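You operate a simulated robot arm through the tools that you are given. There is no shell and no other tool. Be economical: measure what you need, move in short steps, check, and stop when the job is done.

You are at the controls of a simulated two-armed robot. One attempt, no reset.

JOB
The till shows the wrong drink: void it, then key in the yellow ticket up to its total.
Fine: dial to VOID, press the wrong drink's key, dial back to SALE; take no payment.

It is judged by the outcome, as a careful person would: the job done as asked, and still so three seconds after it is handed in. It fails if anything else is knocked over, pushed out of place, dropped, spilled or broken.

ROBOT AND FRAMES
Two 7-joint arms with two-finger parallel grippers on one trunk, on a base that drives. Base frame: it is fixed to the floor where the robot stands at the start and does not move with it; the origin is under the middle of the robot, x ahead of it, y to its left, z up. Lengths are in mm, angles in rad, forces in N, time in s.
The left shoulder is at the start at [20, 113, 1422], the right one opposite. With the tool pointing down near the work surface each hand reaches from about 100 to 580 mm from the robot's upright axis, wherever it stands, measured 20 degrees to its own side. Places, roughly: blue key on the till [500, 300, 1100]; card key [500, 100, 1100]; cash key [400, 100, 1100]; drawer lock [300, 0, 1000]; green key on the till [500, 200, 1100]; grey key on the till [400, 300, 1100]; orange key on the till [400, 200, 1100]; purple key on the till [500, 200, 1100]; teal key on the till [400, 200, 1100]; till dial [500, 0, 1100]; total key [500, 100, 1100]; white key on the till [400, 300, 1100]; yellow key on the till [500, 300, 1100]. Payload 1.57 kg a hand.
The tool frame of a hand sits at the grasp point between the pads (the TCP): z along the fingers, y along the line on which they close. The tips reach 30 mm beyond it. The gripper opens to 80 mm. The fingers are 17 mm wide and 12 mm thick; the gripper's body (40 by 82 mm) begins 80 mm behind the TCP.
Orientation is that of the tool frame in the base frame, as [roll, pitch, yaw] about the fixed x, y, z axes, in that order (R = Rz(yaw) Ry(pitch) Rx(roll)). With the fingers straight down and closing along the base's y, the tool's x points along the base's -x, its y along +y and its z along -z.

CONTROLS
- The arms move only by the tool play_rows. It takes "left_increments", "right_increments" or both (then of equal length, played together; a hand with none holds still); each is a list that holds one entry, the list of rows, each a list of 7 numbers: the shift along the tool's x, y, z in mm, then the turn, a rotation vector about the tool's x, y, z in rad, then the finger opening in mm, from 0 to 80. In form: [[[tx, ty, tz, ax, ay, az, jaw], ...]]. A call has 1 to 8 rows; each row is the pose to reach, as a shift and turn from the pose commanded when the call began, along the tool's axes at that moment. Each row takes 0.2 s and may step no farther than 50 mm and 0.15 rad from the row before; otherwise, or with a gripper value out of range, the whole call is refused. Where a pose cannot be reached the arm comes as near as it can. A force on the tool above 40 N (or 10 N above the force at the start of the call, whichever is more), or a blocked arm, ends the call early, and 0.2 s more pass. The fingers move at their own pace (about 45 mm/s each) and stop on an object; they squeeze with about 43 N. The grip force told is the motor's: it shows also when the fingers shut on nothing. Time passes only in rows, and 0.2 s behind the last, so rows that repeat a pose let the fingers close. The reply holds the time, the measured pose of the TCP, the force on the tool along the base axes, the opening and the grip force, in the units named above and with some noise, with the torque about the TCP (base axes, N m) and any sound that the robot's microphone picked up.
- Cameras (640 x 400 px; columns grow to the right, rows downward): "scene" is now at [91.8, 35.9, 1549.6]; the picture's right is [0.41, -0.91, 0.00], its down [-0.49, -0.22, -0.84] and it looks along [0.77, 0.34, -0.54] (base axes); focal length 214 px, centre (320, 200). "left" rides on the left gripper at [72, 6, -122] in its tool frame; the picture's right is [-0.09, 1.00, 0.00], its down [-0.84, -0.08, -0.54] and it looks along [-0.54, -0.05, 0.84] (tool axes); focal length 238 px, centre (320, 200). "right" rides on the right gripper at [72, -7, -122] in its tool frame; the picture's right is [0.09, 1.00, 0.00], its down [-0.84, 0.08, -0.54] and it looks along [-0.54, 0.05, 0.84] (tool axes); focal length 238 px, centre (320, 200). There is no depth. A picture from a camera that has moved, and an enlarged one, comes with that camera's place and axes in the base frame and with its lens.
- camera(camera): a new picture of that camera. No time passes.
- raise_lower(by): slides the trunk up (or, below 0, down) by that many mm; the arms and the scene camera ride with it, the base frame stays. It gives what a move gives, with no picture.
- roll_base(legs): drives the robot by 1 to 6 legs, each [ahead, left, turn to the left] in mm, mm and rad, along the robot's own axes; the way and the turn of a leg run together, so that a leg with both is an arc; at most 1500 mm and 3.142 rad a leg. The arms and the cameras ride along, it lands a little off, and it stops where it bumps. It gives what a move gives.
- turn_head(pan, tilt): turns the head with the scene camera to pan (to the left, within 1.396 rad either way) and tilt (down, from -0.506 to 1.204), counted from straight ahead of the robot. It gives what a move gives.
- enlarge(camera, box): a new picture of the part [left, top, right, bottom] of that camera's present view, enlarged. No time passes.
- close_job(): hands the job in; it is judged then, once.

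Work in short steps. Places have to be worked out from the pictures, the camera data and where the tool is seen: move nearer, look again, correct. Check each grasp and each placing, and mend what went wrong. You have 120 turns and 108 pictures in all, those below and enlarged ones among them. Open the grippers and draw the arms clear of the work before you hand the job in, unless the task says otherwise; then end with one line.

The tools are called after "Request:" as name(argument=value, ...) on one line, values as JSON. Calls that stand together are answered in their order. play_rows: Moves the arms, as the interface text tells. Its arguments: {"type":"object","properties":{"left_increments":{"type":"array"},"right_increments":{"type":"array"}},"required":[]} The other tools are called the same way: raise_lower (by) slides the trunk up or down; roll_base (legs) drives the base; turn_head (pan, tilt) turns the head that bears the scene camera; camera (camera) takes a picture; enlarge (camera, box) takes an enlarged picture of a part of a camera's view; close_job () hands the job in.

At the start:

```text
time_s: 0.0
left_tcp_pos: [229.0, 328.9, 1413.7]
left_orientation: [-3.141, 0.001, 3.141]
left_contact_force: [1.0, -0.6, 0.6]
left_torque: [0.01, 0.02, 0.02]
left_opening: 80.4
left_finger_force: 0.0
right_tcp_pos: [339.4, -5.2, 1451.9]
right_orientation: [-3.14, -0.001, -3.14]
right_contact_force: [0.1, -0.5, 0.2]
right_torque: [0.0, -0.01, -0.02]
right_opening: 80.0
right_finger_force: 0.0
trunk travel left (down, up): [-475.0, 95.0]
robot x, y, heading: [-1.1, 1.4, 0.002]
head pan, tilt: [0.419, 0.565]
```

scene: 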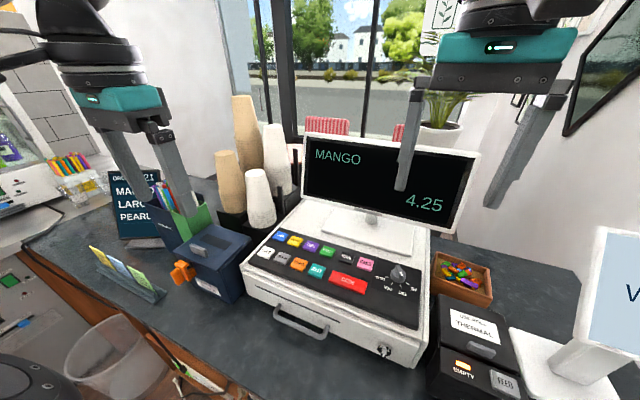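
right: 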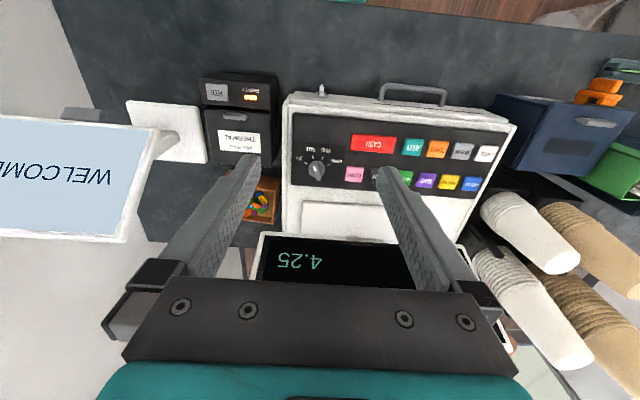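
left: 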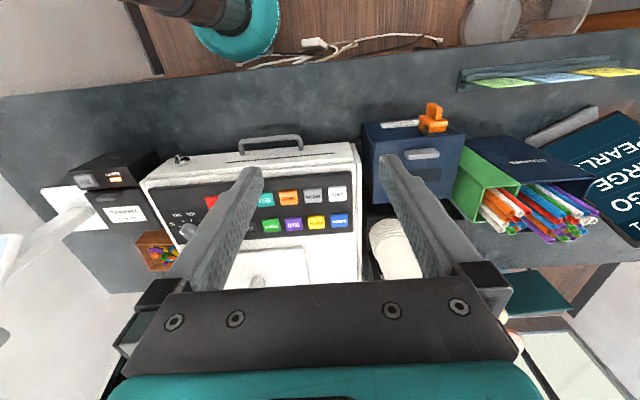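

The till shows MANGO 4.25. I'll enlarge the keys and the tickets to read them.

Request:
enlarge(camera="scene", box=[240, 220, 440, 345])

Request:
enlarge(camera="scene", box=[80, 160, 200, 310])

Request:
enlarge(camera="right", box=[280, 100, 520, 250])

Request:
enlarge(camera="left", box=[450, 40, 640, 160])

```text
3.20 times, centred on (340, 282) of scene
camera zoom: at [91.8, 35.9, 1549.6], right [0.41, -0.91, 0.0], down [-0.49, -0.22, -0.84], along [0.77, 0.34, -0.54], focal length 686 px, centre (256, -64)
```

zoom: 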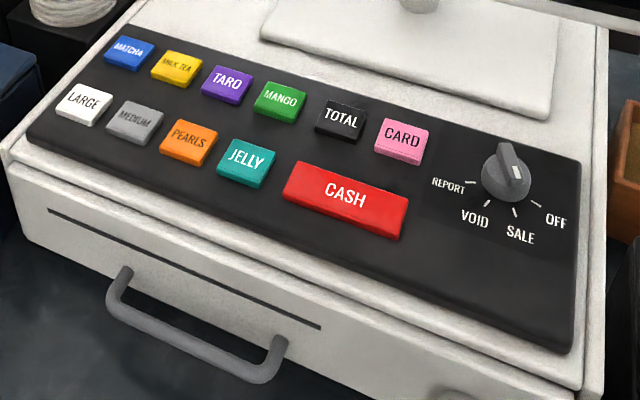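

```text
2.67 times, centred on (140, 235) of scene
camera zoom: at [91.8, 35.9, 1549.6], right [0.41, -0.91, 0.0], down [-0.49, -0.22, -0.84], along [0.77, 0.34, -0.54], focal length 572 px, centre (800, 107)
```

zoom: 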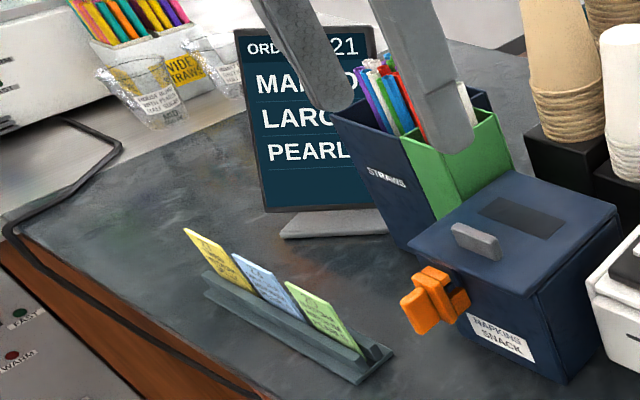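

```text
2.67 times, centred on (400, 175) of right
camera zoom: at [267.9, -12.5, 1572.8], right [-0.09, 1.0, 0.0], down [0.84, 0.08, 0.54], along [0.54, 0.05, -0.84], focal length 636 px, centre (107, 267)
```

zoom: 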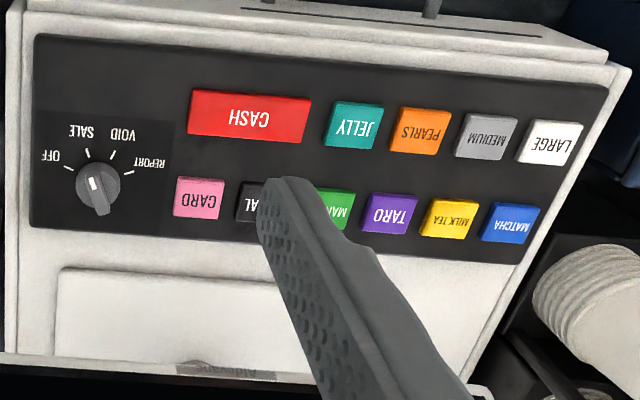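

```text
3.33 times, centred on (545, 100) of left
camera zoom: at [157.5, 336.0, 1534.0], right [0.09, 1.0, 0.0], down [0.84, -0.08, 0.54], along [0.54, -0.05, -0.84], focal length 794 px, centre (-430, 533)
```

zoom: 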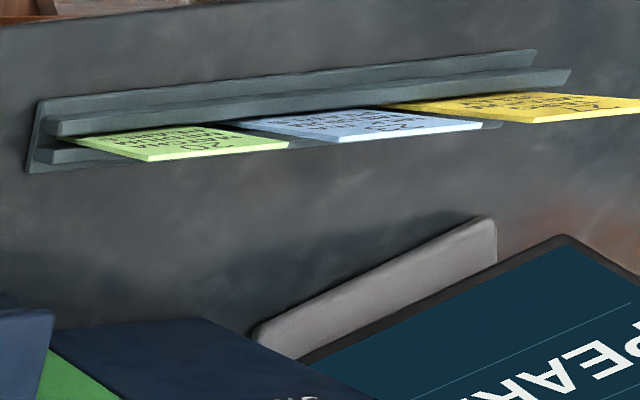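

The till has LARGE/MEDIUM/PEARLS/JELLY keys, and the dial appears to be at SALE. I'll enlarge the yellow ticket closer to read it.

Request:
enlarge(camera="scene", box=[84, 240, 124, 265])

Request:
enlarge(camera="left", box=[560, 55, 640, 85])

Request:
enlarge(camera="scene", box=[370, 255, 430, 300])

```text
16.00 times, centred on (104, 252) of scene
camera zoom: at [91.8, 35.9, 1549.6], right [0.41, -0.91, 0.0], down [-0.49, -0.22, -0.84], along [0.77, 0.34, -0.54], focal length 3432 px, centre (3776, -640)
```

zoom: 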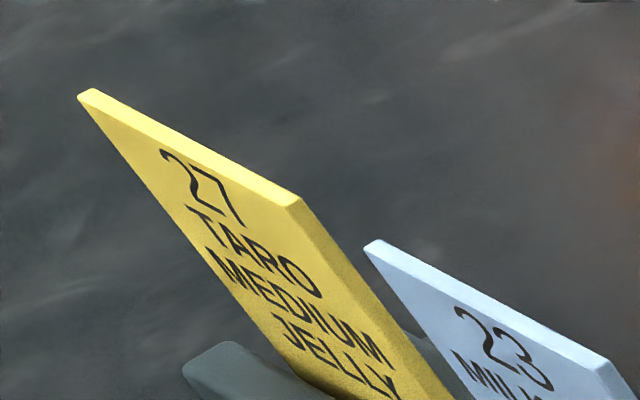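

```text
8.00 times, centred on (600, 70) of left
camera zoom: at [157.5, 336.0, 1534.0], right [0.09, 1.0, 0.0], down [0.84, -0.08, 0.54], along [0.54, -0.05, -0.84], focal length 1907 px, centre (-1920, 1240)
```

zoom: 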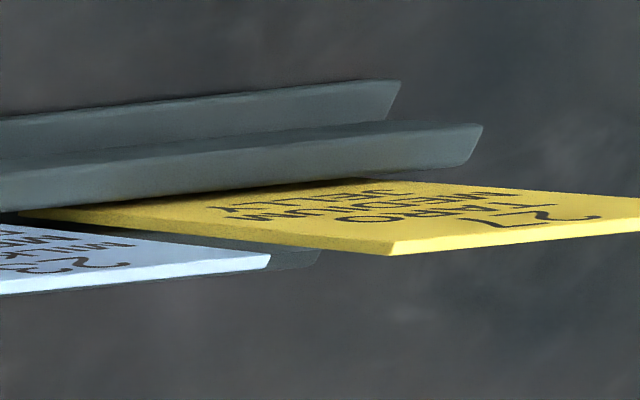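

```text
8.89 times, centred on (400, 278) of scene
camera zoom: at [91.8, 35.9, 1549.6], right [0.41, -0.91, 0.0], down [-0.49, -0.22, -0.84], along [0.77, 0.34, -0.54], focal length 1906 px, centre (-391, -489)
```

zoom: 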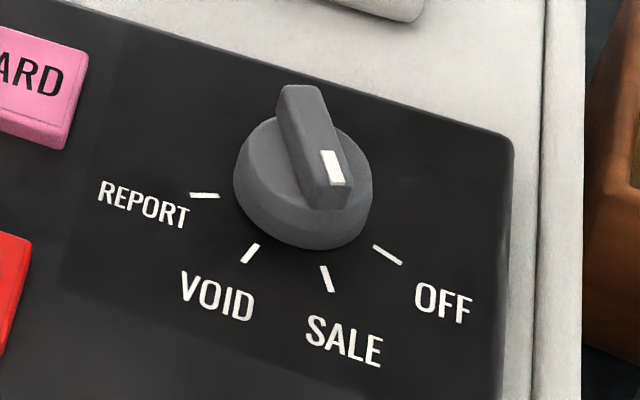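

The yellow ticket is TARO, MEDIUM, JELLY; I check for any further line below. The dial is at SALE.

Request:
enlarge(camera="scene", box=[90, 248, 122, 280])

Request:
enlarge(camera="left", box=[575, 70, 625, 85])

```text
12.50 times, centred on (106, 264) of scene
camera zoom: at [91.8, 35.9, 1549.6], right [0.41, -0.91, 0.0], down [-0.49, -0.22, -0.84], along [0.77, 0.34, -0.54], focal length 2681 px, centre (2995, -600)
```

zoom: 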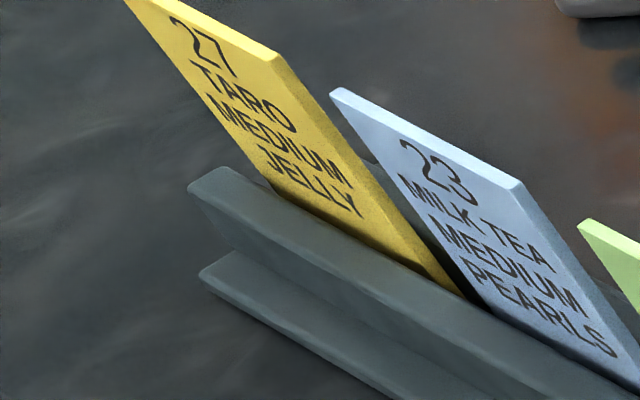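

```text
12.80 times, centred on (600, 78) of left
camera zoom: at [157.5, 336.0, 1534.0], right [0.09, 1.0, 0.0], down [0.84, -0.08, 0.54], along [0.54, -0.05, -0.84], focal length 3051 px, centre (-3264, 1768)
```

zoom: 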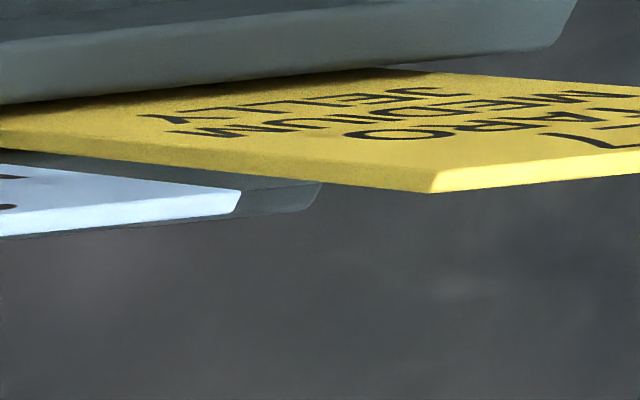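

The ticket is TARO, MEDIUM, JELLY, then TOTAL. Triangulation puts the dial near (486,0,~1120), the MANGO row at x≈494 and the MEDIUM/JELLY row at x≈421. I move the right hand above the dial, turned to match the lever.

Request:
play_rows(right_increments=[[[-25, 1, 40, 0, 0, -0.07, 50], [-50, 2, 78, 0, 0, -0.14, 50], [-75, 3, 115, 0, 0, -0.21, 50], [-100, 4, 150, 0, 0, -0.28, 50], [-125, 5, 185, 0, 0, -0.35, 50], [-147, 5, 220, 0, 0, -0.42, 50], [-147, 5, 220, 0, 0, -0.42, 50]]])

Request:
camera(camera="right")

Request:
camera(camera="scene")

```text
time_s: 1.6
left_tcp_pos: [230.3, 328.5, 1413.2]
left_orientation: [-3.141, 0.002, -3.141]
left_contact_force: [0.1, 0.7, 0.4]
left_torque: [-0.01, 0.03, -0.01]
left_opening: 79.9
left_finger_force: 0.1
right_tcp_pos: [486.0, -6.0, 1230.3]
right_orientation: [3.141, 0.0, -2.722]
right_contact_force: [-0.7, -0.5, -0.1]
right_torque: [-0.01, -0.01, 0.05]
right_opening: 49.9
right_finger_force: 0.1
trunk travel left (down, up): [-475.0, 95.0]
robot x, y, heading: [-3.3, -3.4, -0.001]
head pan, tilt: [0.419, 0.565]
```

```text
95 pictures are left
camera right: at [424.2, -40.0, 1352.0], right [-0.49, 0.87, 0.0], down [0.73, 0.41, 0.54], along [0.47, 0.27, -0.84], focal length 238 px, centre (320, 200)
```

right: 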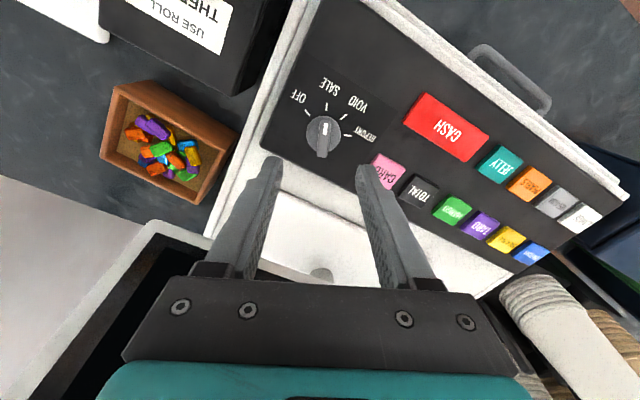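

```text
94 pictures are left
camera scene: at [91.2, 35.8, 1549.7], right [0.41, -0.91, 0.0], down [-0.49, -0.22, -0.84], along [0.77, 0.34, -0.54], focal length 214 px, centre (320, 200)
```

scene: 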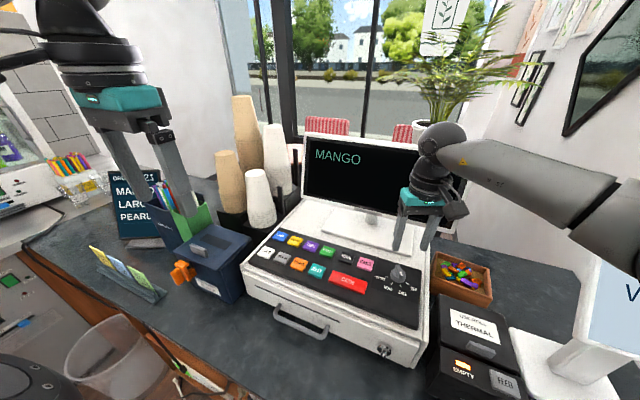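

The lever runs upright in the hand's picture, so the alignment is good; the dial centre is about (487,0,1121). I come down to just above it and check.

Request:
play_rows(right_increments=[[[-3.4, 5.1, 25, 0, 0, 0, 45], [-3.4, 5.1, 50, 0, 0, 0, 45], [-3.4, 5.1, 70, 0, 0, 0, 45], [-3.4, 5.1, 70, 0, 0, 0, 45]]])

Request:
enlarge(camera="right", box=[220, 90, 420, 215])

Request:
enlarge(camera="scene", box=[360, 220, 440, 300])

```text
time_s: 2.6
left_tcp_pos: [229.3, 329.6, 1413.8]
left_orientation: [3.14, 0.0, -3.141]
left_contact_force: [0.4, 0.0, 0.4]
left_torque: [0.0, -0.01, 0.01]
left_opening: 80.1
left_finger_force: 0.0
right_tcp_pos: [488.6, 4.7, 1160.4]
right_orientation: [3.14, -0.001, -2.721]
right_contact_force: [0.0, -0.6, -0.3]
right_torque: [0.03, 0.05, 0.0]
right_opening: 45.0
right_finger_force: 0.0
trunk travel left (down, up): [-475.0, 95.0]
robot x, y, heading: [0.4, 1.7, 0.006]
head pan, tilt: [0.419, 0.565]
```

```text
3.20 times, centred on (320, 152) of right
camera zoom: at [426.0, -31.8, 1281.9], right [-0.49, 0.87, 0.0], down [0.73, 0.41, 0.54], along [0.47, 0.27, -0.84], focal length 763 px, centre (320, 352)
```

zoom: 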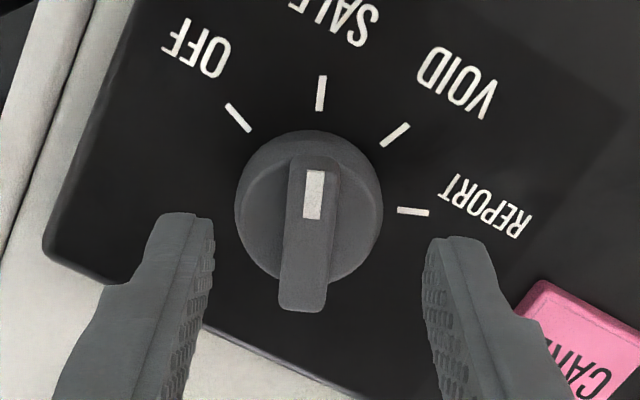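

```text
5.00 times, centred on (400, 260) of scene
camera zoom: at [91.7, 35.9, 1549.6], right [0.41, -0.91, 0.0], down [-0.49, -0.22, -0.84], along [0.77, 0.34, -0.54], focal length 1072 px, centre (-80, -100)
```

zoom: 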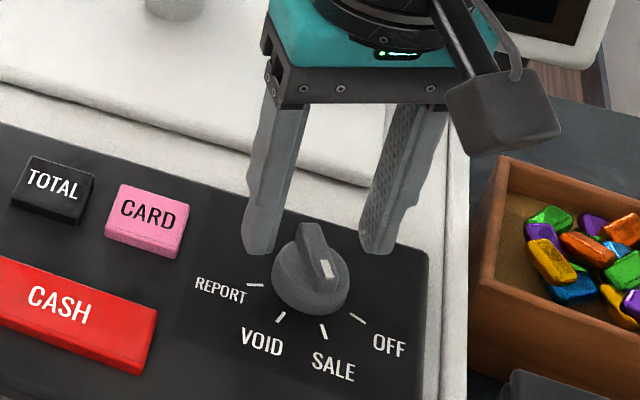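

Centred within ~2 mm. I lower to straddle the lever and close on it.

Request:
play_rows(right_increments=[[[0, -2.3, 10, 0, 0, 0, 45], [0, -2.3, 18, 0, 0, 0, 45], [0, -2.3, 18, 0, 0, 0, 30], [0, -2.3, 18, 0, 0, 0, 15], [0, -2.3, 18, 0, 0, 0, 5], [0, -2.3, 18, 0, 0, 0, 5]]])

Request:
enlarge(camera="right", box=[220, 90, 420, 215])

Request:
enlarge(camera="scene", box=[360, 220, 440, 300])

```text
time_s: 4.0
left_tcp_pos: [229.8, 328.7, 1412.4]
left_orientation: [-3.141, 0.0, -3.141]
left_contact_force: [0.4, 0.3, 0.7]
left_torque: [0.02, 0.02, 0.01]
left_opening: 79.7
left_finger_force: 0.1
right_tcp_pos: [489.1, 1.5, 1142.3]
right_orientation: [-3.14, 0.001, -2.724]
right_contact_force: [1.9, -4.0, 0.1]
right_torque: [-0.21, -0.18, -0.03]
right_opening: 33.4
right_finger_force: 40.2
trunk travel left (down, up): [-475.0, 95.0]
robot x, y, heading: [2.4, 2.3, -0.002]
head pan, tilt: [0.419, 0.565]
```

```text
3.20 times, centred on (320, 152) of right
camera zoom: at [426.8, -34.2, 1264.1], right [-0.49, 0.87, 0.0], down [0.73, 0.41, 0.54], along [0.47, 0.26, -0.84], focal length 763 px, centre (320, 352)
```

zoom: 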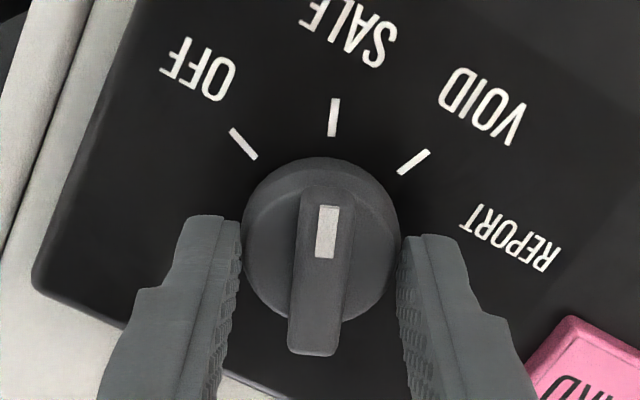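

```text
5.00 times, centred on (400, 260) of scene
camera zoom: at [92.0, 35.3, 1549.6], right [0.41, -0.91, 0.0], down [-0.49, -0.22, -0.84], along [0.77, 0.34, -0.54], focal length 1072 px, centre (-80, -100)
```

zoom: 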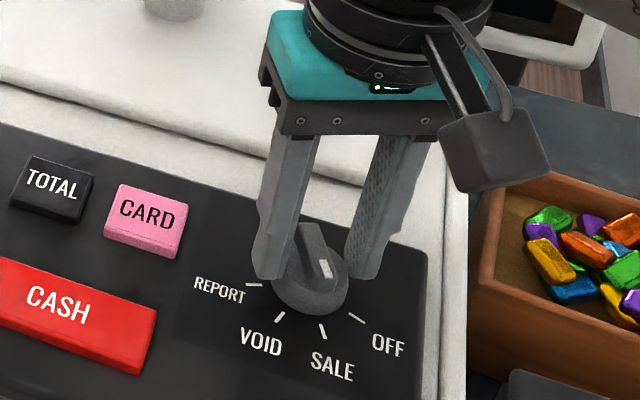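

The fingers hold the round skirt (33 mm) rather than the lever. I open, rise 9 mm and close again on the lever.

Request:
play_rows(right_increments=[[[0, 0, 0, 0, 0, 0, 44], [0, 0, -9, 0, 0, 0, 44], [0, 0, -9, 0, 0, 0, 30], [0, 0, -9, 0, 0, 0, 15], [0, 0, -9, 0, 0, 0, 4], [0, 0, -9, 0, 0, 0, 4], [0, 0, -9, 0, 0, 0, 4]]])

Request:
enlarge(camera="right", box=[220, 90, 420, 215])

Request:
enlarge(camera="scene", box=[360, 220, 440, 300])

```text
time_s: 5.6
left_tcp_pos: [230.4, 328.5, 1412.2]
left_orientation: [3.139, 0.001, -3.142]
left_contact_force: [0.2, -0.3, 0.1]
left_torque: [0.0, 0.02, 0.04]
left_opening: 79.9
left_finger_force: 0.1
right_tcp_pos: [489.0, 1.7, 1151.2]
right_orientation: [-3.14, 0.0, -2.723]
right_contact_force: [2.4, -6.0, 0.4]
right_torque: [-0.24, 0.01, 0.0]
right_opening: 11.0
right_finger_force: 28.4
trunk travel left (down, up): [-475.0, 95.0]
robot x, y, heading: [1.0, 3.1, -0.0]
head pan, tilt: [0.419, 0.565]
```

```text
3.20 times, centred on (320, 152) of right
camera zoom: at [427.0, -34.0, 1273.3], right [-0.49, 0.87, 0.0], down [0.73, 0.41, 0.54], along [0.47, 0.26, -0.84], focal length 763 px, centre (320, 352)
```

zoom: 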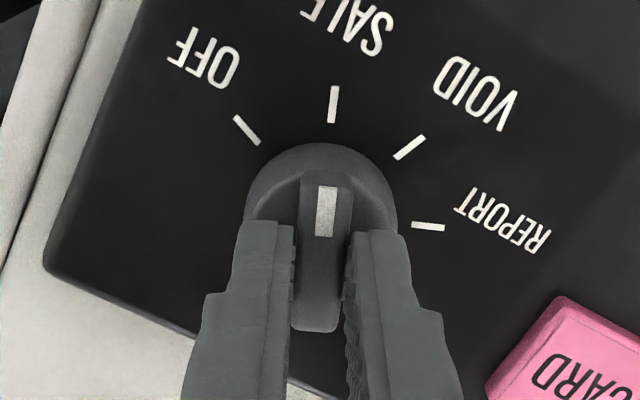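

```text
5.00 times, centred on (400, 260) of scene
camera zoom: at [92.2, 34.9, 1549.6], right [0.41, -0.91, 0.0], down [-0.49, -0.22, -0.84], along [0.77, 0.34, -0.54], focal length 1072 px, centre (-80, -100)
```

zoom: 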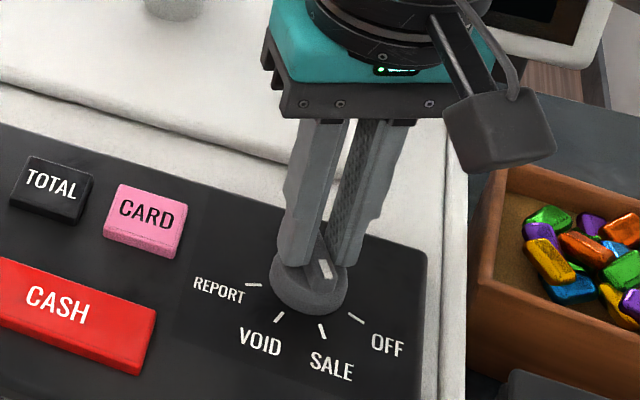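

I hold the lever (11 mm), but the parallax suggests the knob axis lies ~6 mm along tool +x. I re-grip centred to turn cleanly.

Request:
play_rows(right_increments=[[[0, 0, 0, 0, 0, 0, 20], [0, 0, 0, 0, 0, 0, 25], [6, 0, 0, 0, 0, 0, 25], [6, 0, 0, 0, 0, 0, 14], [6, 0, 0, 0, 0, 0, 4], [6, 0, 0, 0, 0, 0, 4]]])

Request:
enlarge(camera="right", box=[220, 90, 420, 215])

```text
time_s: 7.0
left_tcp_pos: [231.6, 328.1, 1412.4]
left_orientation: [3.141, 0.001, 3.141]
left_contact_force: [-0.1, -0.6, 0.8]
left_torque: [-0.02, 0.02, -0.03]
left_opening: 80.2
left_finger_force: 0.0
right_tcp_pos: [483.7, -1.9, 1151.8]
right_orientation: [-3.138, -0.002, -2.723]
right_contact_force: [1.3, -3.9, 0.6]
right_torque: [-0.26, 0.16, -0.03]
right_opening: 11.1
right_finger_force: 28.8
trunk travel left (down, up): [-475.0, 95.0]
robot x, y, heading: [0.1, 0.8, -0.003]
head pan, tilt: [0.419, 0.565]
```

```text
3.20 times, centred on (320, 152) of right
camera zoom: at [420.9, -36.7, 1273.3], right [-0.49, 0.87, 0.0], down [0.73, 0.41, 0.54], along [0.47, 0.26, -0.84], focal length 763 px, centre (320, 352)
```

zoom: 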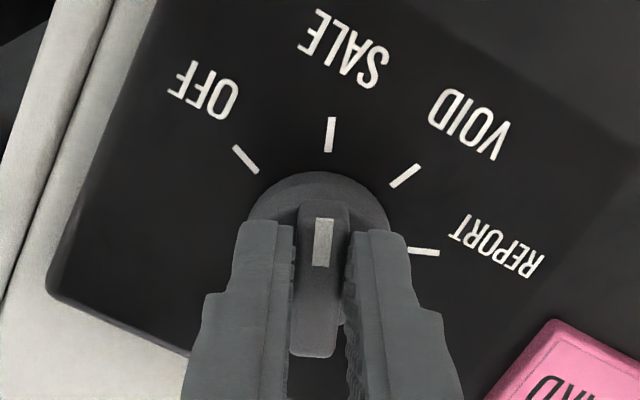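

Centred on the lever. I turn clockwise (from above) by about 0.8 rad towards VOID.

Request:
play_rows(right_increments=[[[0, 0, 0, 0, 0, 0.13, 4], [0, 0, 0, 0, 0, 0.26, 4], [0, 0, 0, 0, 0, 0.39, 4], [0, 0, 0, 0, 0, 0.52, 4], [0, 0, 0, 0, 0, 0.65, 4], [0, 0, 0, 0, 0, 0.78, 4], [0, 0, 0, 0, 0, 0.78, 4]]])

Request:
enlarge(camera="right", box=[220, 90, 420, 215])

Request:
camera(camera="scene")

```text
time_s: 8.6
left_tcp_pos: [231.3, 330.9, 1411.6]
left_orientation: [-3.139, 0.0, -3.14]
left_contact_force: [0.2, -0.4, 0.8]
left_torque: [0.0, 0.02, 0.02]
left_opening: 79.9
left_finger_force: 0.0
right_tcp_pos: [483.6, 3.2, 1151.3]
right_orientation: [-3.14, -0.002, 2.782]
right_contact_force: [2.0, 10.2, -12.9]
right_torque: [0.09, -0.66, 0.02]
right_opening: 11.0
right_finger_force: 28.7
trunk travel left (down, up): [-475.0, 95.0]
robot x, y, heading: [2.0, 0.2, -0.002]
head pan, tilt: [0.419, 0.565]
```

```text
3.20 times, centred on (320, 152) of right
camera zoom: at [414.4, 22.1, 1273.5], right [0.26, 0.96, 0.0], down [0.81, -0.22, 0.54], along [0.52, -0.14, -0.84], focal length 763 px, centre (320, 352)
```

zoom: 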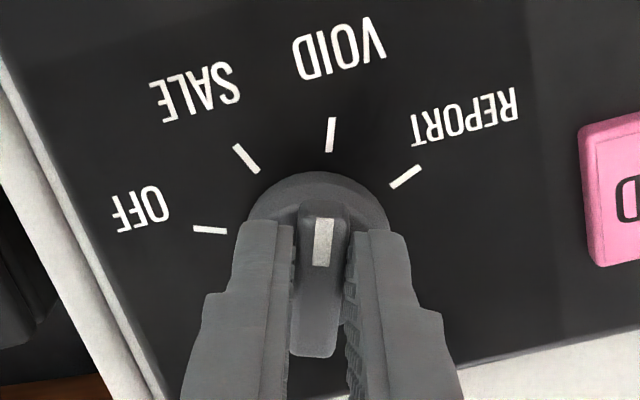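

```text
85 pictures are left
camera scene: at [93.2, 38.0, 1549.4], right [0.41, -0.91, 0.0], down [-0.49, -0.22, -0.84], along [0.77, 0.34, -0.54], focal length 214 px, centre (320, 200)
```

scene: 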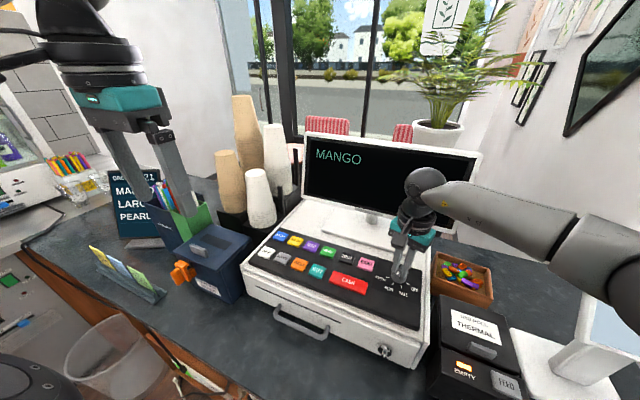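

The dial is at VOID. I release and raise the right hand slightly, and bring the closed left hand above MANGO.

Request:
play_rows(right_increments=[[[0, 0, 0, 0, 0, 0, 20], [0, 0, 0, 0, 0, 0, 28], [0, 0, -10, 0, 0, 0, 28], [0, 0, -25, 0, 0, 0, 28], [0, 0, -40, 0, 0, 0, 28], [0, 0, -40, 0, 0, 0, 28], [0, 0, -40, 0, 0, 0, 28], [0, 0, -40, 0, 0, 0, 28]]], left_increments=[[[-33, -17, 29, 0, 0, 0, 0], [-66, -34, 58, 0, 0, 0, 0], [-99, -51, 87, 0, 0, 0, 0], [-132, -68, 116, 0, 0, 0, 0], [-165, -86, 145, 0, 0, 0, 0], [-198, -103, 174, 0, 0, 0, 0], [-231, -120, 203, 0, 0, 0, 0], [-263, -137, 232, 0, 0, 0, 0]]])

Request:
camera(camera="left")

Request:
camera(camera="scene")

Request:
enlarge(camera="right", box=[220, 90, 420, 215])

```text
time_s: 10.4
left_tcp_pos: [479.0, 200.1, 1191.3]
left_orientation: [3.141, 0.003, -3.141]
left_contact_force: [-0.7, -0.7, -0.5]
left_torque: [-0.05, 0.0, 0.0]
left_opening: 0.0
left_finger_force: 20.7
left hand out of reach, approached as far as the arm can: row 8
right_tcp_pos: [483.5, 2.7, 1192.5]
right_orientation: [3.141, -0.001, 2.782]
right_contact_force: [-0.1, 0.2, 0.2]
right_torque: [0.02, 0.0, 0.01]
right_opening: 28.0
right_finger_force: 0.1
trunk travel left (down, up): [-475.0, 95.0]
robot x, y, heading: [0.5, -1.2, 0.002]
head pan, tilt: [0.419, 0.565]
```

```text
84 pictures are left
camera left: at [406.9, 207.5, 1312.8], right [0.09, 1.0, 0.0], down [0.84, -0.08, 0.54], along [0.54, -0.05, -0.84], focal length 238 px, centre (320, 200)
```

left: 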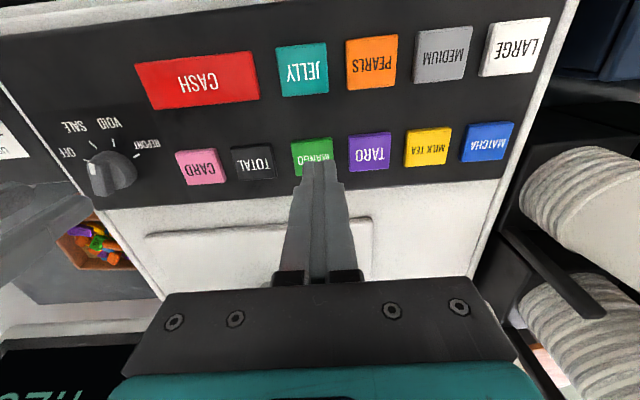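

```text
83 pictures are left
camera scene: at [91.6, 36.5, 1549.6], right [0.41, -0.91, 0.0], down [-0.49, -0.22, -0.84], along [0.77, 0.34, -0.54], focal length 214 px, centre (320, 200)
```

scene: 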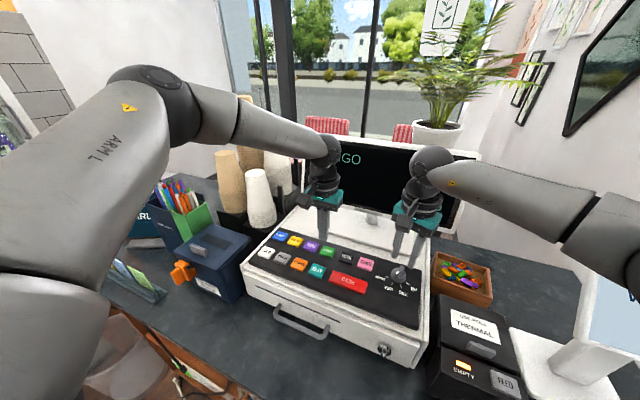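

```text
3.20 times, centred on (320, 152) of right
camera zoom: at [414.0, 20.9, 1313.8], right [0.26, 0.96, 0.0], down [0.81, -0.22, 0.54], along [0.52, -0.14, -0.84], focal length 763 px, centre (320, 352)
```

zoom: 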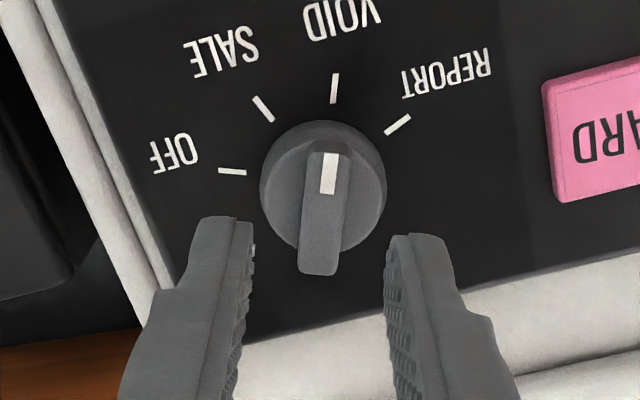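

VOID holds and the display still shows MANGO. The left arm is at its reach limit, so I pull both hands back 60 mm and then drive the base 60 mm ahead.

Request:
play_rows(right_increments=[[[28, 10, -10, 0, 0, 0, 28], [56, 20, -20, 0, 0, 0, 28], [56, 20, -20, 0, 0, 0, 28]]], left_increments=[[[16, 0, -10, 0, 0, 0, 0], [46, 0, -10, 0, 0, 0, 0], [60, 0, -10, 0, 0, 0, 0]]])

Request:
roll_base(legs=[[60, 0, 0]])

Request:
camera(camera="scene")

Request:
camera(camera="left")

```text
time_s: 11.2
left_tcp_pos: [418.6, 197.8, 1201.0]
left_orientation: [-3.141, 0.0, 3.141]
left_contact_force: [-0.5, 0.6, 0.9]
left_torque: [0.01, -0.01, 0.02]
left_opening: 0.2
left_finger_force: 20.9
right_tcp_pos: [437.2, 39.0, 1211.3]
right_orientation: [3.141, 0.001, 2.782]
right_contact_force: [-0.1, 0.5, 0.8]
right_torque: [0.02, 0.0, -0.01]
right_opening: 28.2
right_finger_force: 0.1
trunk travel left (down, up): [-475.0, 95.0]
robot x, y, heading: [1.2, 0.5, 0.006]
head pan, tilt: [0.419, 0.565]
```

```text
time_s: 12.1
left_tcp_pos: [435.8, 199.5, 1200.9]
left_orientation: [-3.14, 0.001, 3.142]
left_contact_force: [-0.1, 0.8, -0.7]
left_torque: [0.0, -0.01, 0.0]
left_opening: 0.1
left_finger_force: 21.1
right_tcp_pos: [455.0, 38.7, 1212.1]
right_orientation: [-3.141, 0.001, 2.781]
right_contact_force: [-0.1, -0.4, 0.9]
right_torque: [0.02, -0.02, 0.0]
right_opening: 28.2
right_finger_force: 0.1
trunk travel left (down, up): [-475.0, 95.0]
robot x, y, heading: [11.9, 1.9, -0.001]
head pan, tilt: [0.419, 0.565]
stopped in leg 1: the robot was blocked; the commanded pose is now the measured one
```

```text
81 pictures are left
camera scene: at [109.0, 36.0, 1549.5], right [0.41, -0.91, 0.0], down [-0.49, -0.22, -0.84], along [0.77, 0.34, -0.54], focal length 214 px, centre (320, 200)
```

scene: 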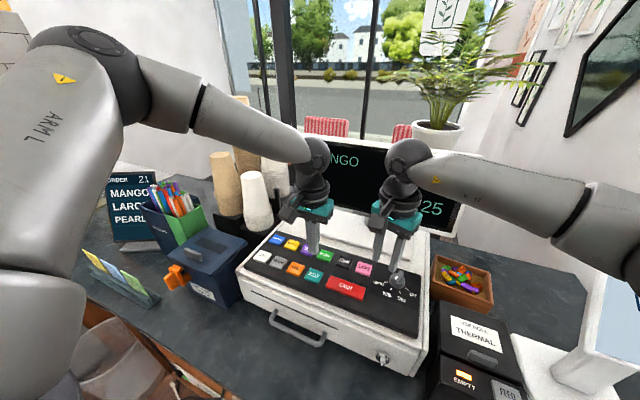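

```text
80 pictures are left
camera left: at [363.6, 206.5, 1321.9], right [0.09, 1.0, 0.0], down [0.84, -0.08, 0.54], along [0.54, -0.05, -0.84], focal length 238 px, centre (320, 200)
```

left: 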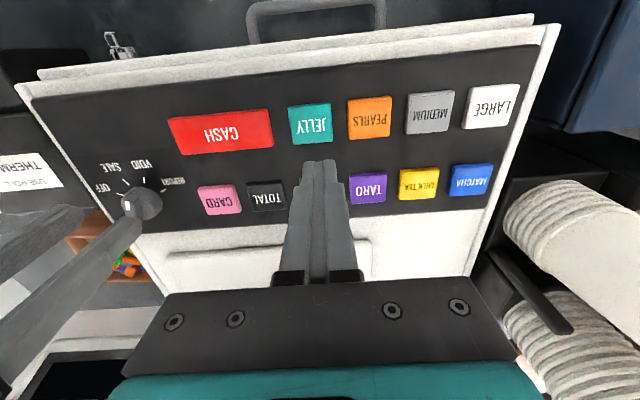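

The counter stopped the base after ~17 mm, which gives a bit more reach. I try the left hand over MANGO, just above the key.

Request:
play_rows(left_increments=[[[-20, -3, 12, 0, 0, 0, 0], [-40, -6.5, 24, 0, 0, 0, 0], [-58, -6.5, 36, 0, 0, 0, 0], [-58, -6.5, 48, 0, 0, 0, 0], [-58, -6.5, 52, 0, 0, 0, 0]]])

Request:
enlarge(camera="left", box=[220, 90, 420, 215])

Request:
enlarge(camera="scene", box=[260, 190, 420, 290])

```text
time_s: 13.3
left_tcp_pos: [480.2, 201.0, 1159.7]
left_orientation: [-3.141, 0.002, -3.141]
left_contact_force: [0.8, -0.4, 0.1]
left_torque: [0.05, 0.01, -0.03]
left_opening: 0.0
left_finger_force: 21.7
left hand out of reach, approached as far as the arm can: row 3, 4, 5
right_tcp_pos: [453.9, 38.4, 1211.8]
right_orientation: [3.139, 0.0, 2.781]
right_contact_force: [0.1, 0.1, 0.3]
right_torque: [0.02, -0.01, -0.02]
right_opening: 28.1
right_finger_force: 0.1
trunk travel left (down, up): [-475.0, 95.0]
robot x, y, heading: [16.3, -1.1, -0.0]
head pan, tilt: [0.419, 0.565]
```

```text
3.20 times, centred on (320, 152) of left
camera zoom: at [407.0, 208.6, 1281.3], right [0.09, 1.0, 0.0], down [0.84, -0.08, 0.54], along [0.54, -0.05, -0.84], focal length 763 px, centre (320, 352)
```

zoom: 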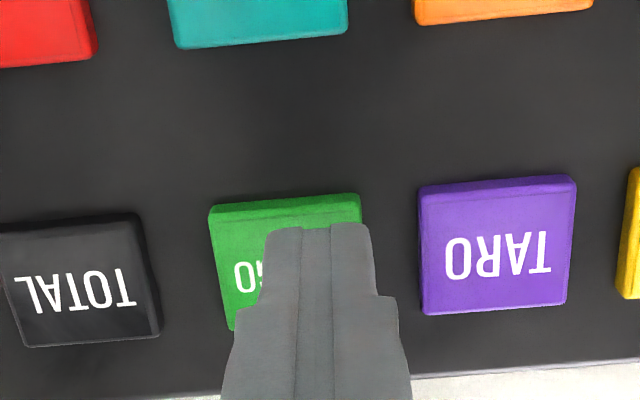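

```text
4.00 times, centred on (340, 240) of scene
camera zoom: at [109.0, 36.0, 1549.6], right [0.41, -0.91, 0.0], down [-0.49, -0.22, -0.84], along [0.77, 0.34, -0.54], focal length 858 px, centre (240, 40)
```

zoom: 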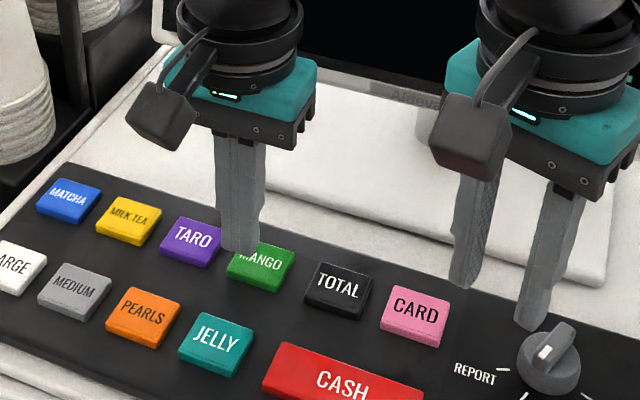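

Reach shrinks as the hand goes lower, so lowering the trunk will help. I raise both hands 120 mm relative to the trunk and then slide the trunk down 120 mm.

Request:
play_rows(left_increments=[[[20, 0, -40, 0, 0, 0, 0], [30, 0, -80, 0, 0, 0, 0], [30, 0, -125, 0, 0, 0, 0], [30, 0, -140, 0, 0, 0, 0]]], right_increments=[[[0, 0, -40, 0, 0, 0, 28], [0, 0, -80, 0, 0, 0, 28], [0, 0, -120, 0, 0, 0, 28], [0, 0, -120, 0, 0, 0, 28]]])

Request:
raise_lower(by=-120)

Request:
camera(camera="scene")

```text
time_s: 14.3
left_tcp_pos: [448.0, 199.6, 1300.9]
left_orientation: [-3.139, 0.001, -3.14]
left_contact_force: [-0.4, 1.2, -0.4]
left_torque: [-0.01, 0.0, 0.01]
left_opening: 0.1
left_finger_force: 20.6
right_tcp_pos: [452.6, 38.9, 1332.5]
right_orientation: [3.141, 0.001, 2.781]
right_contact_force: [-0.4, 0.4, 0.3]
right_torque: [-0.01, 0.03, -0.01]
right_opening: 27.8
right_finger_force: 0.0
trunk travel left (down, up): [-475.0, 95.0]
robot x, y, heading: [17.2, 0.8, -0.002]
head pan, tilt: [0.419, 0.565]
```

```text
time_s: 15.8
left_tcp_pos: [449.6, 200.7, 1180.6]
left_orientation: [-3.141, 0.002, 3.14]
left_contact_force: [1.1, -1.3, 0.2]
left_torque: [0.0, 0.0, 0.03]
left_opening: 0.0
left_finger_force: 21.6
right_tcp_pos: [452.7, 38.4, 1213.9]
right_orientation: [-3.141, -0.001, 2.78]
right_contact_force: [0.8, -0.9, -0.7]
right_torque: [-0.01, 0.0, 0.01]
right_opening: 28.0
right_finger_force: 0.1
trunk travel left (down, up): [-355.0, 215.0]
robot x, y, heading: [18.5, -2.9, -0.004]
head pan, tilt: [0.419, 0.565]
```

```text
77 pictures are left
camera scene: at [108.7, 35.9, 1429.7], right [0.41, -0.91, 0.0], down [-0.49, -0.22, -0.84], along [0.77, 0.34, -0.54], focal length 214 px, centre (320, 200)
```

scene: 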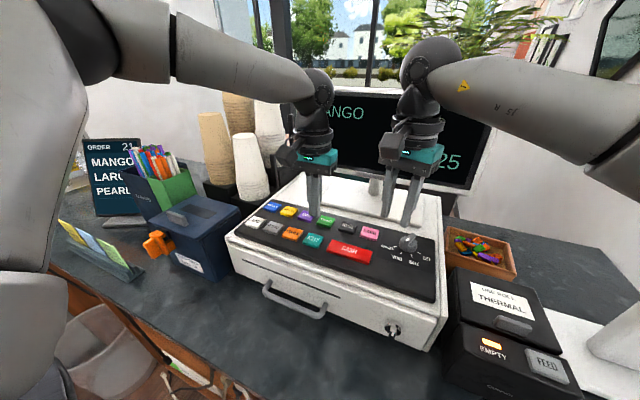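

All clear. Now the left hand goes just above MANGO.

Request:
play_rows(left_increments=[[[-22, -4, 10, 0, 0, 0, 0], [-44, -7.5, 20, 0, 0, 0, 0], [-44, -7.5, 30, 0, 0, 0, 0], [-44, -7.5, 30, 0, 0, 0, 0]]])

Request:
enlarge(camera="left", box=[220, 90, 420, 215])

Request:
enlarge(camera="scene", box=[240, 180, 440, 280])

```text
time_s: 16.8
left_tcp_pos: [491.9, 192.2, 1149.6]
left_orientation: [-3.141, 0.001, 3.141]
left_contact_force: [-0.3, 0.3, 0.0]
left_torque: [-0.02, -0.01, -0.03]
left_opening: 0.0
left_finger_force: 21.8
right_tcp_pos: [453.6, 40.5, 1214.3]
right_orientation: [-3.14, -0.001, 2.779]
right_contact_force: [-0.1, 0.4, -0.1]
right_torque: [-0.03, 0.02, -0.03]
right_opening: 28.1
right_finger_force: 0.0
trunk travel left (down, up): [-355.0, 215.0]
robot x, y, heading: [16.7, -1.2, -0.001]
head pan, tilt: [0.419, 0.565]
```

```text
3.20 times, centred on (320, 152) of left
camera zoom: at [419.8, 200.3, 1272.2], right [0.09, 1.0, 0.0], down [0.84, -0.08, 0.54], along [0.54, -0.05, -0.84], focal length 763 px, centre (320, 352)
```

zoom: 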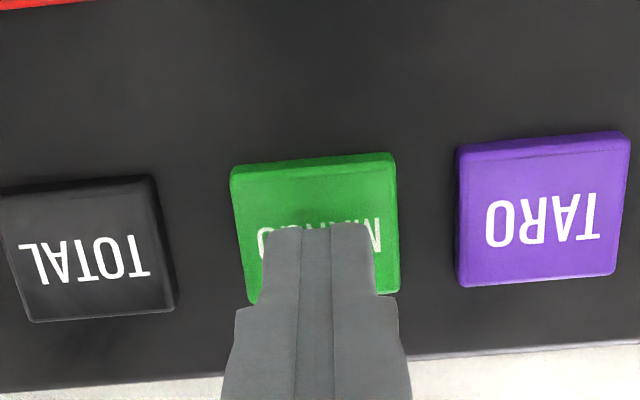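

```text
3.20 times, centred on (340, 230) of scene
camera zoom: at [109.0, 36.1, 1429.6], right [0.41, -0.91, 0.0], down [-0.49, -0.22, -0.84], along [0.77, 0.34, -0.54], focal length 686 px, centre (256, 104)
```

zoom: 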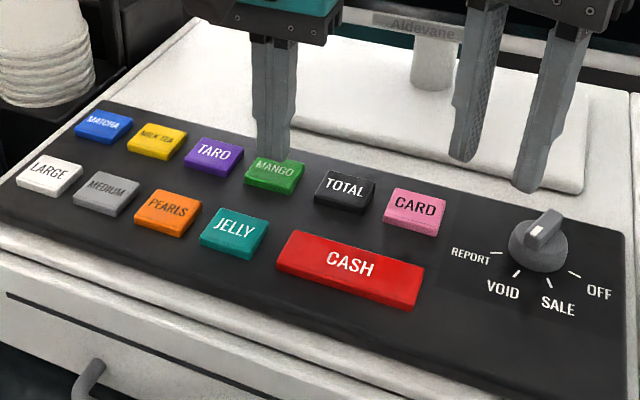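

Aligned over MANGO to within 2 mm. I press down slowly.

Request:
play_rows(left_increments=[[[0, -1, 8, 0, 0, 0, 0], [0, -1, 12, 0, 0, 0, 0], [0, -1, 15, 0, 0, 0, 0], [0, -1, 17, 0, 0, 0, 0]]])

Request:
enlarge(camera="scene", box=[240, 80, 500, 280])

```text
time_s: 17.8
left_tcp_pos: [491.7, 192.0, 1135.2]
left_orientation: [-3.142, 0.001, -3.141]
left_contact_force: [-1.5, 0.4, 2.3]
left_torque: [0.03, 0.05, -0.01]
left_opening: 0.1
left_finger_force: 20.8
right_tcp_pos: [452.3, 38.3, 1213.7]
right_orientation: [3.141, 0.002, 2.78]
right_contact_force: [-0.3, -0.2, 0.7]
right_torque: [0.02, 0.02, 0.02]
right_opening: 27.9
right_finger_force: 0.0
trunk travel left (down, up): [-355.0, 215.0]
robot x, y, heading: [18.2, 0.8, 0.003]
head pan, tilt: [0.419, 0.565]
heard: click
```

```text
2.00 times, centred on (370, 180) of scene
camera zoom: at [108.4, 36.0, 1429.7], right [0.41, -0.91, 0.0], down [-0.49, -0.22, -0.84], along [0.77, 0.34, -0.54], focal length 429 px, centre (220, 240)
```

zoom: 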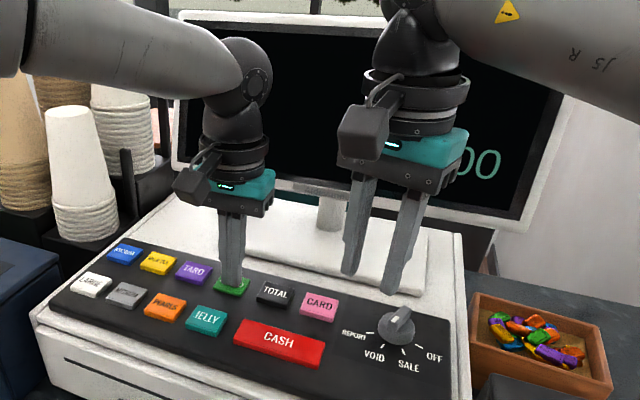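

A click, and the display went to ...00: the mango is voided. I lift the left hand, and bring the right hand back over the dial.

Request:
play_rows(left_increments=[[[0, 0, -15, 0, 0, 0, 0], [0, 0, -40, 0, 0, 0, 0], [0, 0, -40, 0, 0, 0, 0], [0, 0, -40, 0, 0, 0, 0]]], right_increments=[[[-14, -7, 0, 0, 0, 0, 28], [-28, -15, 12, 0, 0, 0, 28], [-41.1, -22.3, 35, 0, 0, 0, 28], [-41.1, -22.3, 35, 0, 0, 0, 28]]])

Request:
enlarge(camera="right", box=[220, 90, 420, 215])

Request:
enlarge(camera="scene", box=[240, 80, 500, 280])

```text
time_s: 18.8
left_tcp_pos: [493.4, 192.2, 1173.3]
left_orientation: [3.141, 0.002, -3.141]
left_contact_force: [0.0, 0.3, -0.1]
left_torque: [-0.02, 0.01, 0.02]
left_opening: 0.0
left_finger_force: 21.1
right_tcp_pos: [482.6, 2.0, 1179.0]
right_orientation: [-3.142, 0.0, 2.78]
right_contact_force: [0.2, -0.8, -0.6]
right_torque: [0.0, 0.04, 0.0]
right_opening: 27.9
right_finger_force: 0.1
trunk travel left (down, up): [-355.0, 215.0]
robot x, y, heading: [14.4, -0.9, 0.002]
head pan, tilt: [0.419, 0.565]
```

```text
3.20 times, centred on (320, 152) of right
camera zoom: at [413.7, 21.1, 1301.0], right [0.27, 0.96, 0.0], down [0.81, -0.22, 0.54], along [0.52, -0.14, -0.84], focal length 763 px, centre (320, 352)
```

zoom: 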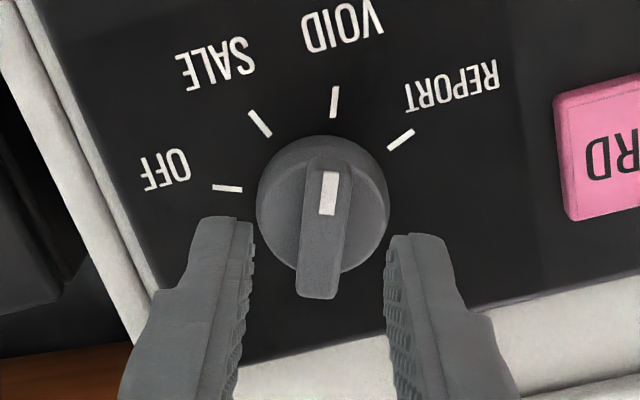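

```text
2.00 times, centred on (370, 180) of scene
camera zoom: at [108.5, 36.2, 1429.6], right [0.41, -0.91, 0.0], down [-0.49, -0.22, -0.84], along [0.77, 0.34, -0.54], focal length 429 px, centre (220, 240)
```

zoom: 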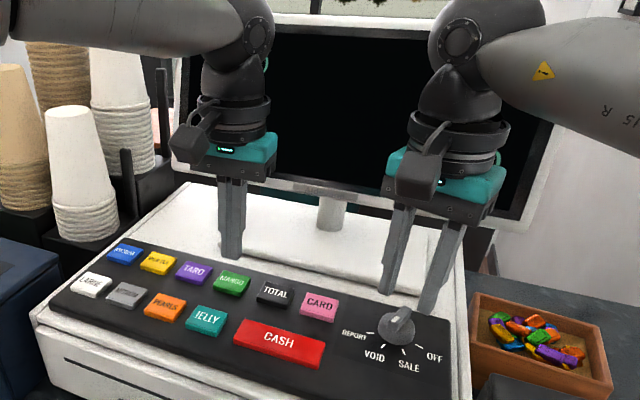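

Centred on the lever. I lower 28 mm and grip, confirming ~11 mm before turning.

Request:
play_rows(right_increments=[[[0, 0, 14, 0, 0, 0, 28], [0, 0, 28, 0, 0, 0, 28], [0, 0, 28, 0, 0, 0, 28], [0, 0, 28, 0, 0, 0, 14], [0, 0, 28, 0, 0, 0, 4], [0, 0, 28, 0, 0, 0, 4]]])

```text
time_s: 20.2
left_tcp_pos: [493.2, 193.5, 1173.5]
left_orientation: [3.142, 0.003, -3.141]
left_contact_force: [-0.3, 0.3, 1.0]
left_torque: [0.01, 0.03, 0.0]
left_opening: 0.0
left_finger_force: 20.6
right_tcp_pos: [483.0, 3.7, 1152.3]
right_orientation: [3.142, -0.001, 2.781]
right_contact_force: [-0.7, -0.9, -0.9]
right_torque: [-0.05, -0.04, -0.02]
right_opening: 11.1
right_finger_force: 28.0
trunk travel left (down, up): [-355.0, 215.0]
robot x, y, heading: [13.0, 0.6, 0.001]
head pan, tilt: [0.419, 0.565]
```

Gripped at 11.1 mm; I turn it back to SALE.

Request:
play_rows(right_increments=[[[0, 0, 0, 0, 0, -0.13, 4], [0, 0, 0, 0, 0, -0.26, 4], [0, 0, 0, 0, 0, -0.39, 4], [0, 0, 0, 0, 0, -0.52, 4], [0, 0, 0, 0, 0, -0.65, 4], [0, 0, 0, 0, 0, -0.78, 4], [0, 0, 0, 0, 0, -0.78, 4]]])

Request:
enlarge(camera="right", box=[220, 90, 420, 215])

```text
time_s: 21.8
left_tcp_pos: [494.5, 189.7, 1173.7]
left_orientation: [3.14, 0.002, -3.14]
left_contact_force: [0.6, -0.3, 0.1]
left_torque: [-0.01, 0.0, -0.01]
left_opening: 0.1
left_finger_force: 21.0
right_tcp_pos: [483.6, -0.1, 1152.5]
right_orientation: [-3.137, 0.002, -2.725]
right_contact_force: [2.3, -20.0, 4.0]
right_torque: [-0.42, -0.31, -0.16]
right_opening: 10.8
right_finger_force: 29.0
trunk travel left (down, up): [-355.0, 215.0]
robot x, y, heading: [16.2, -0.4, 0.002]
head pan, tilt: [0.419, 0.565]
```

```text
3.20 times, centred on (320, 152) of right
camera zoom: at [421.2, -36.2, 1272.7], right [-0.49, 0.87, 0.0], down [0.73, 0.41, 0.54], along [0.47, 0.26, -0.84], focal length 763 px, centre (320, 352)
```

zoom: 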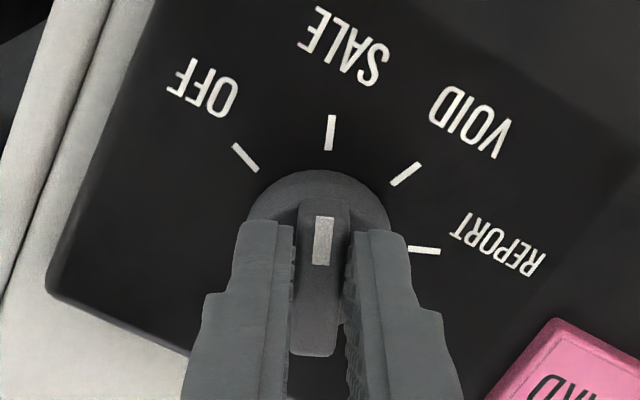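

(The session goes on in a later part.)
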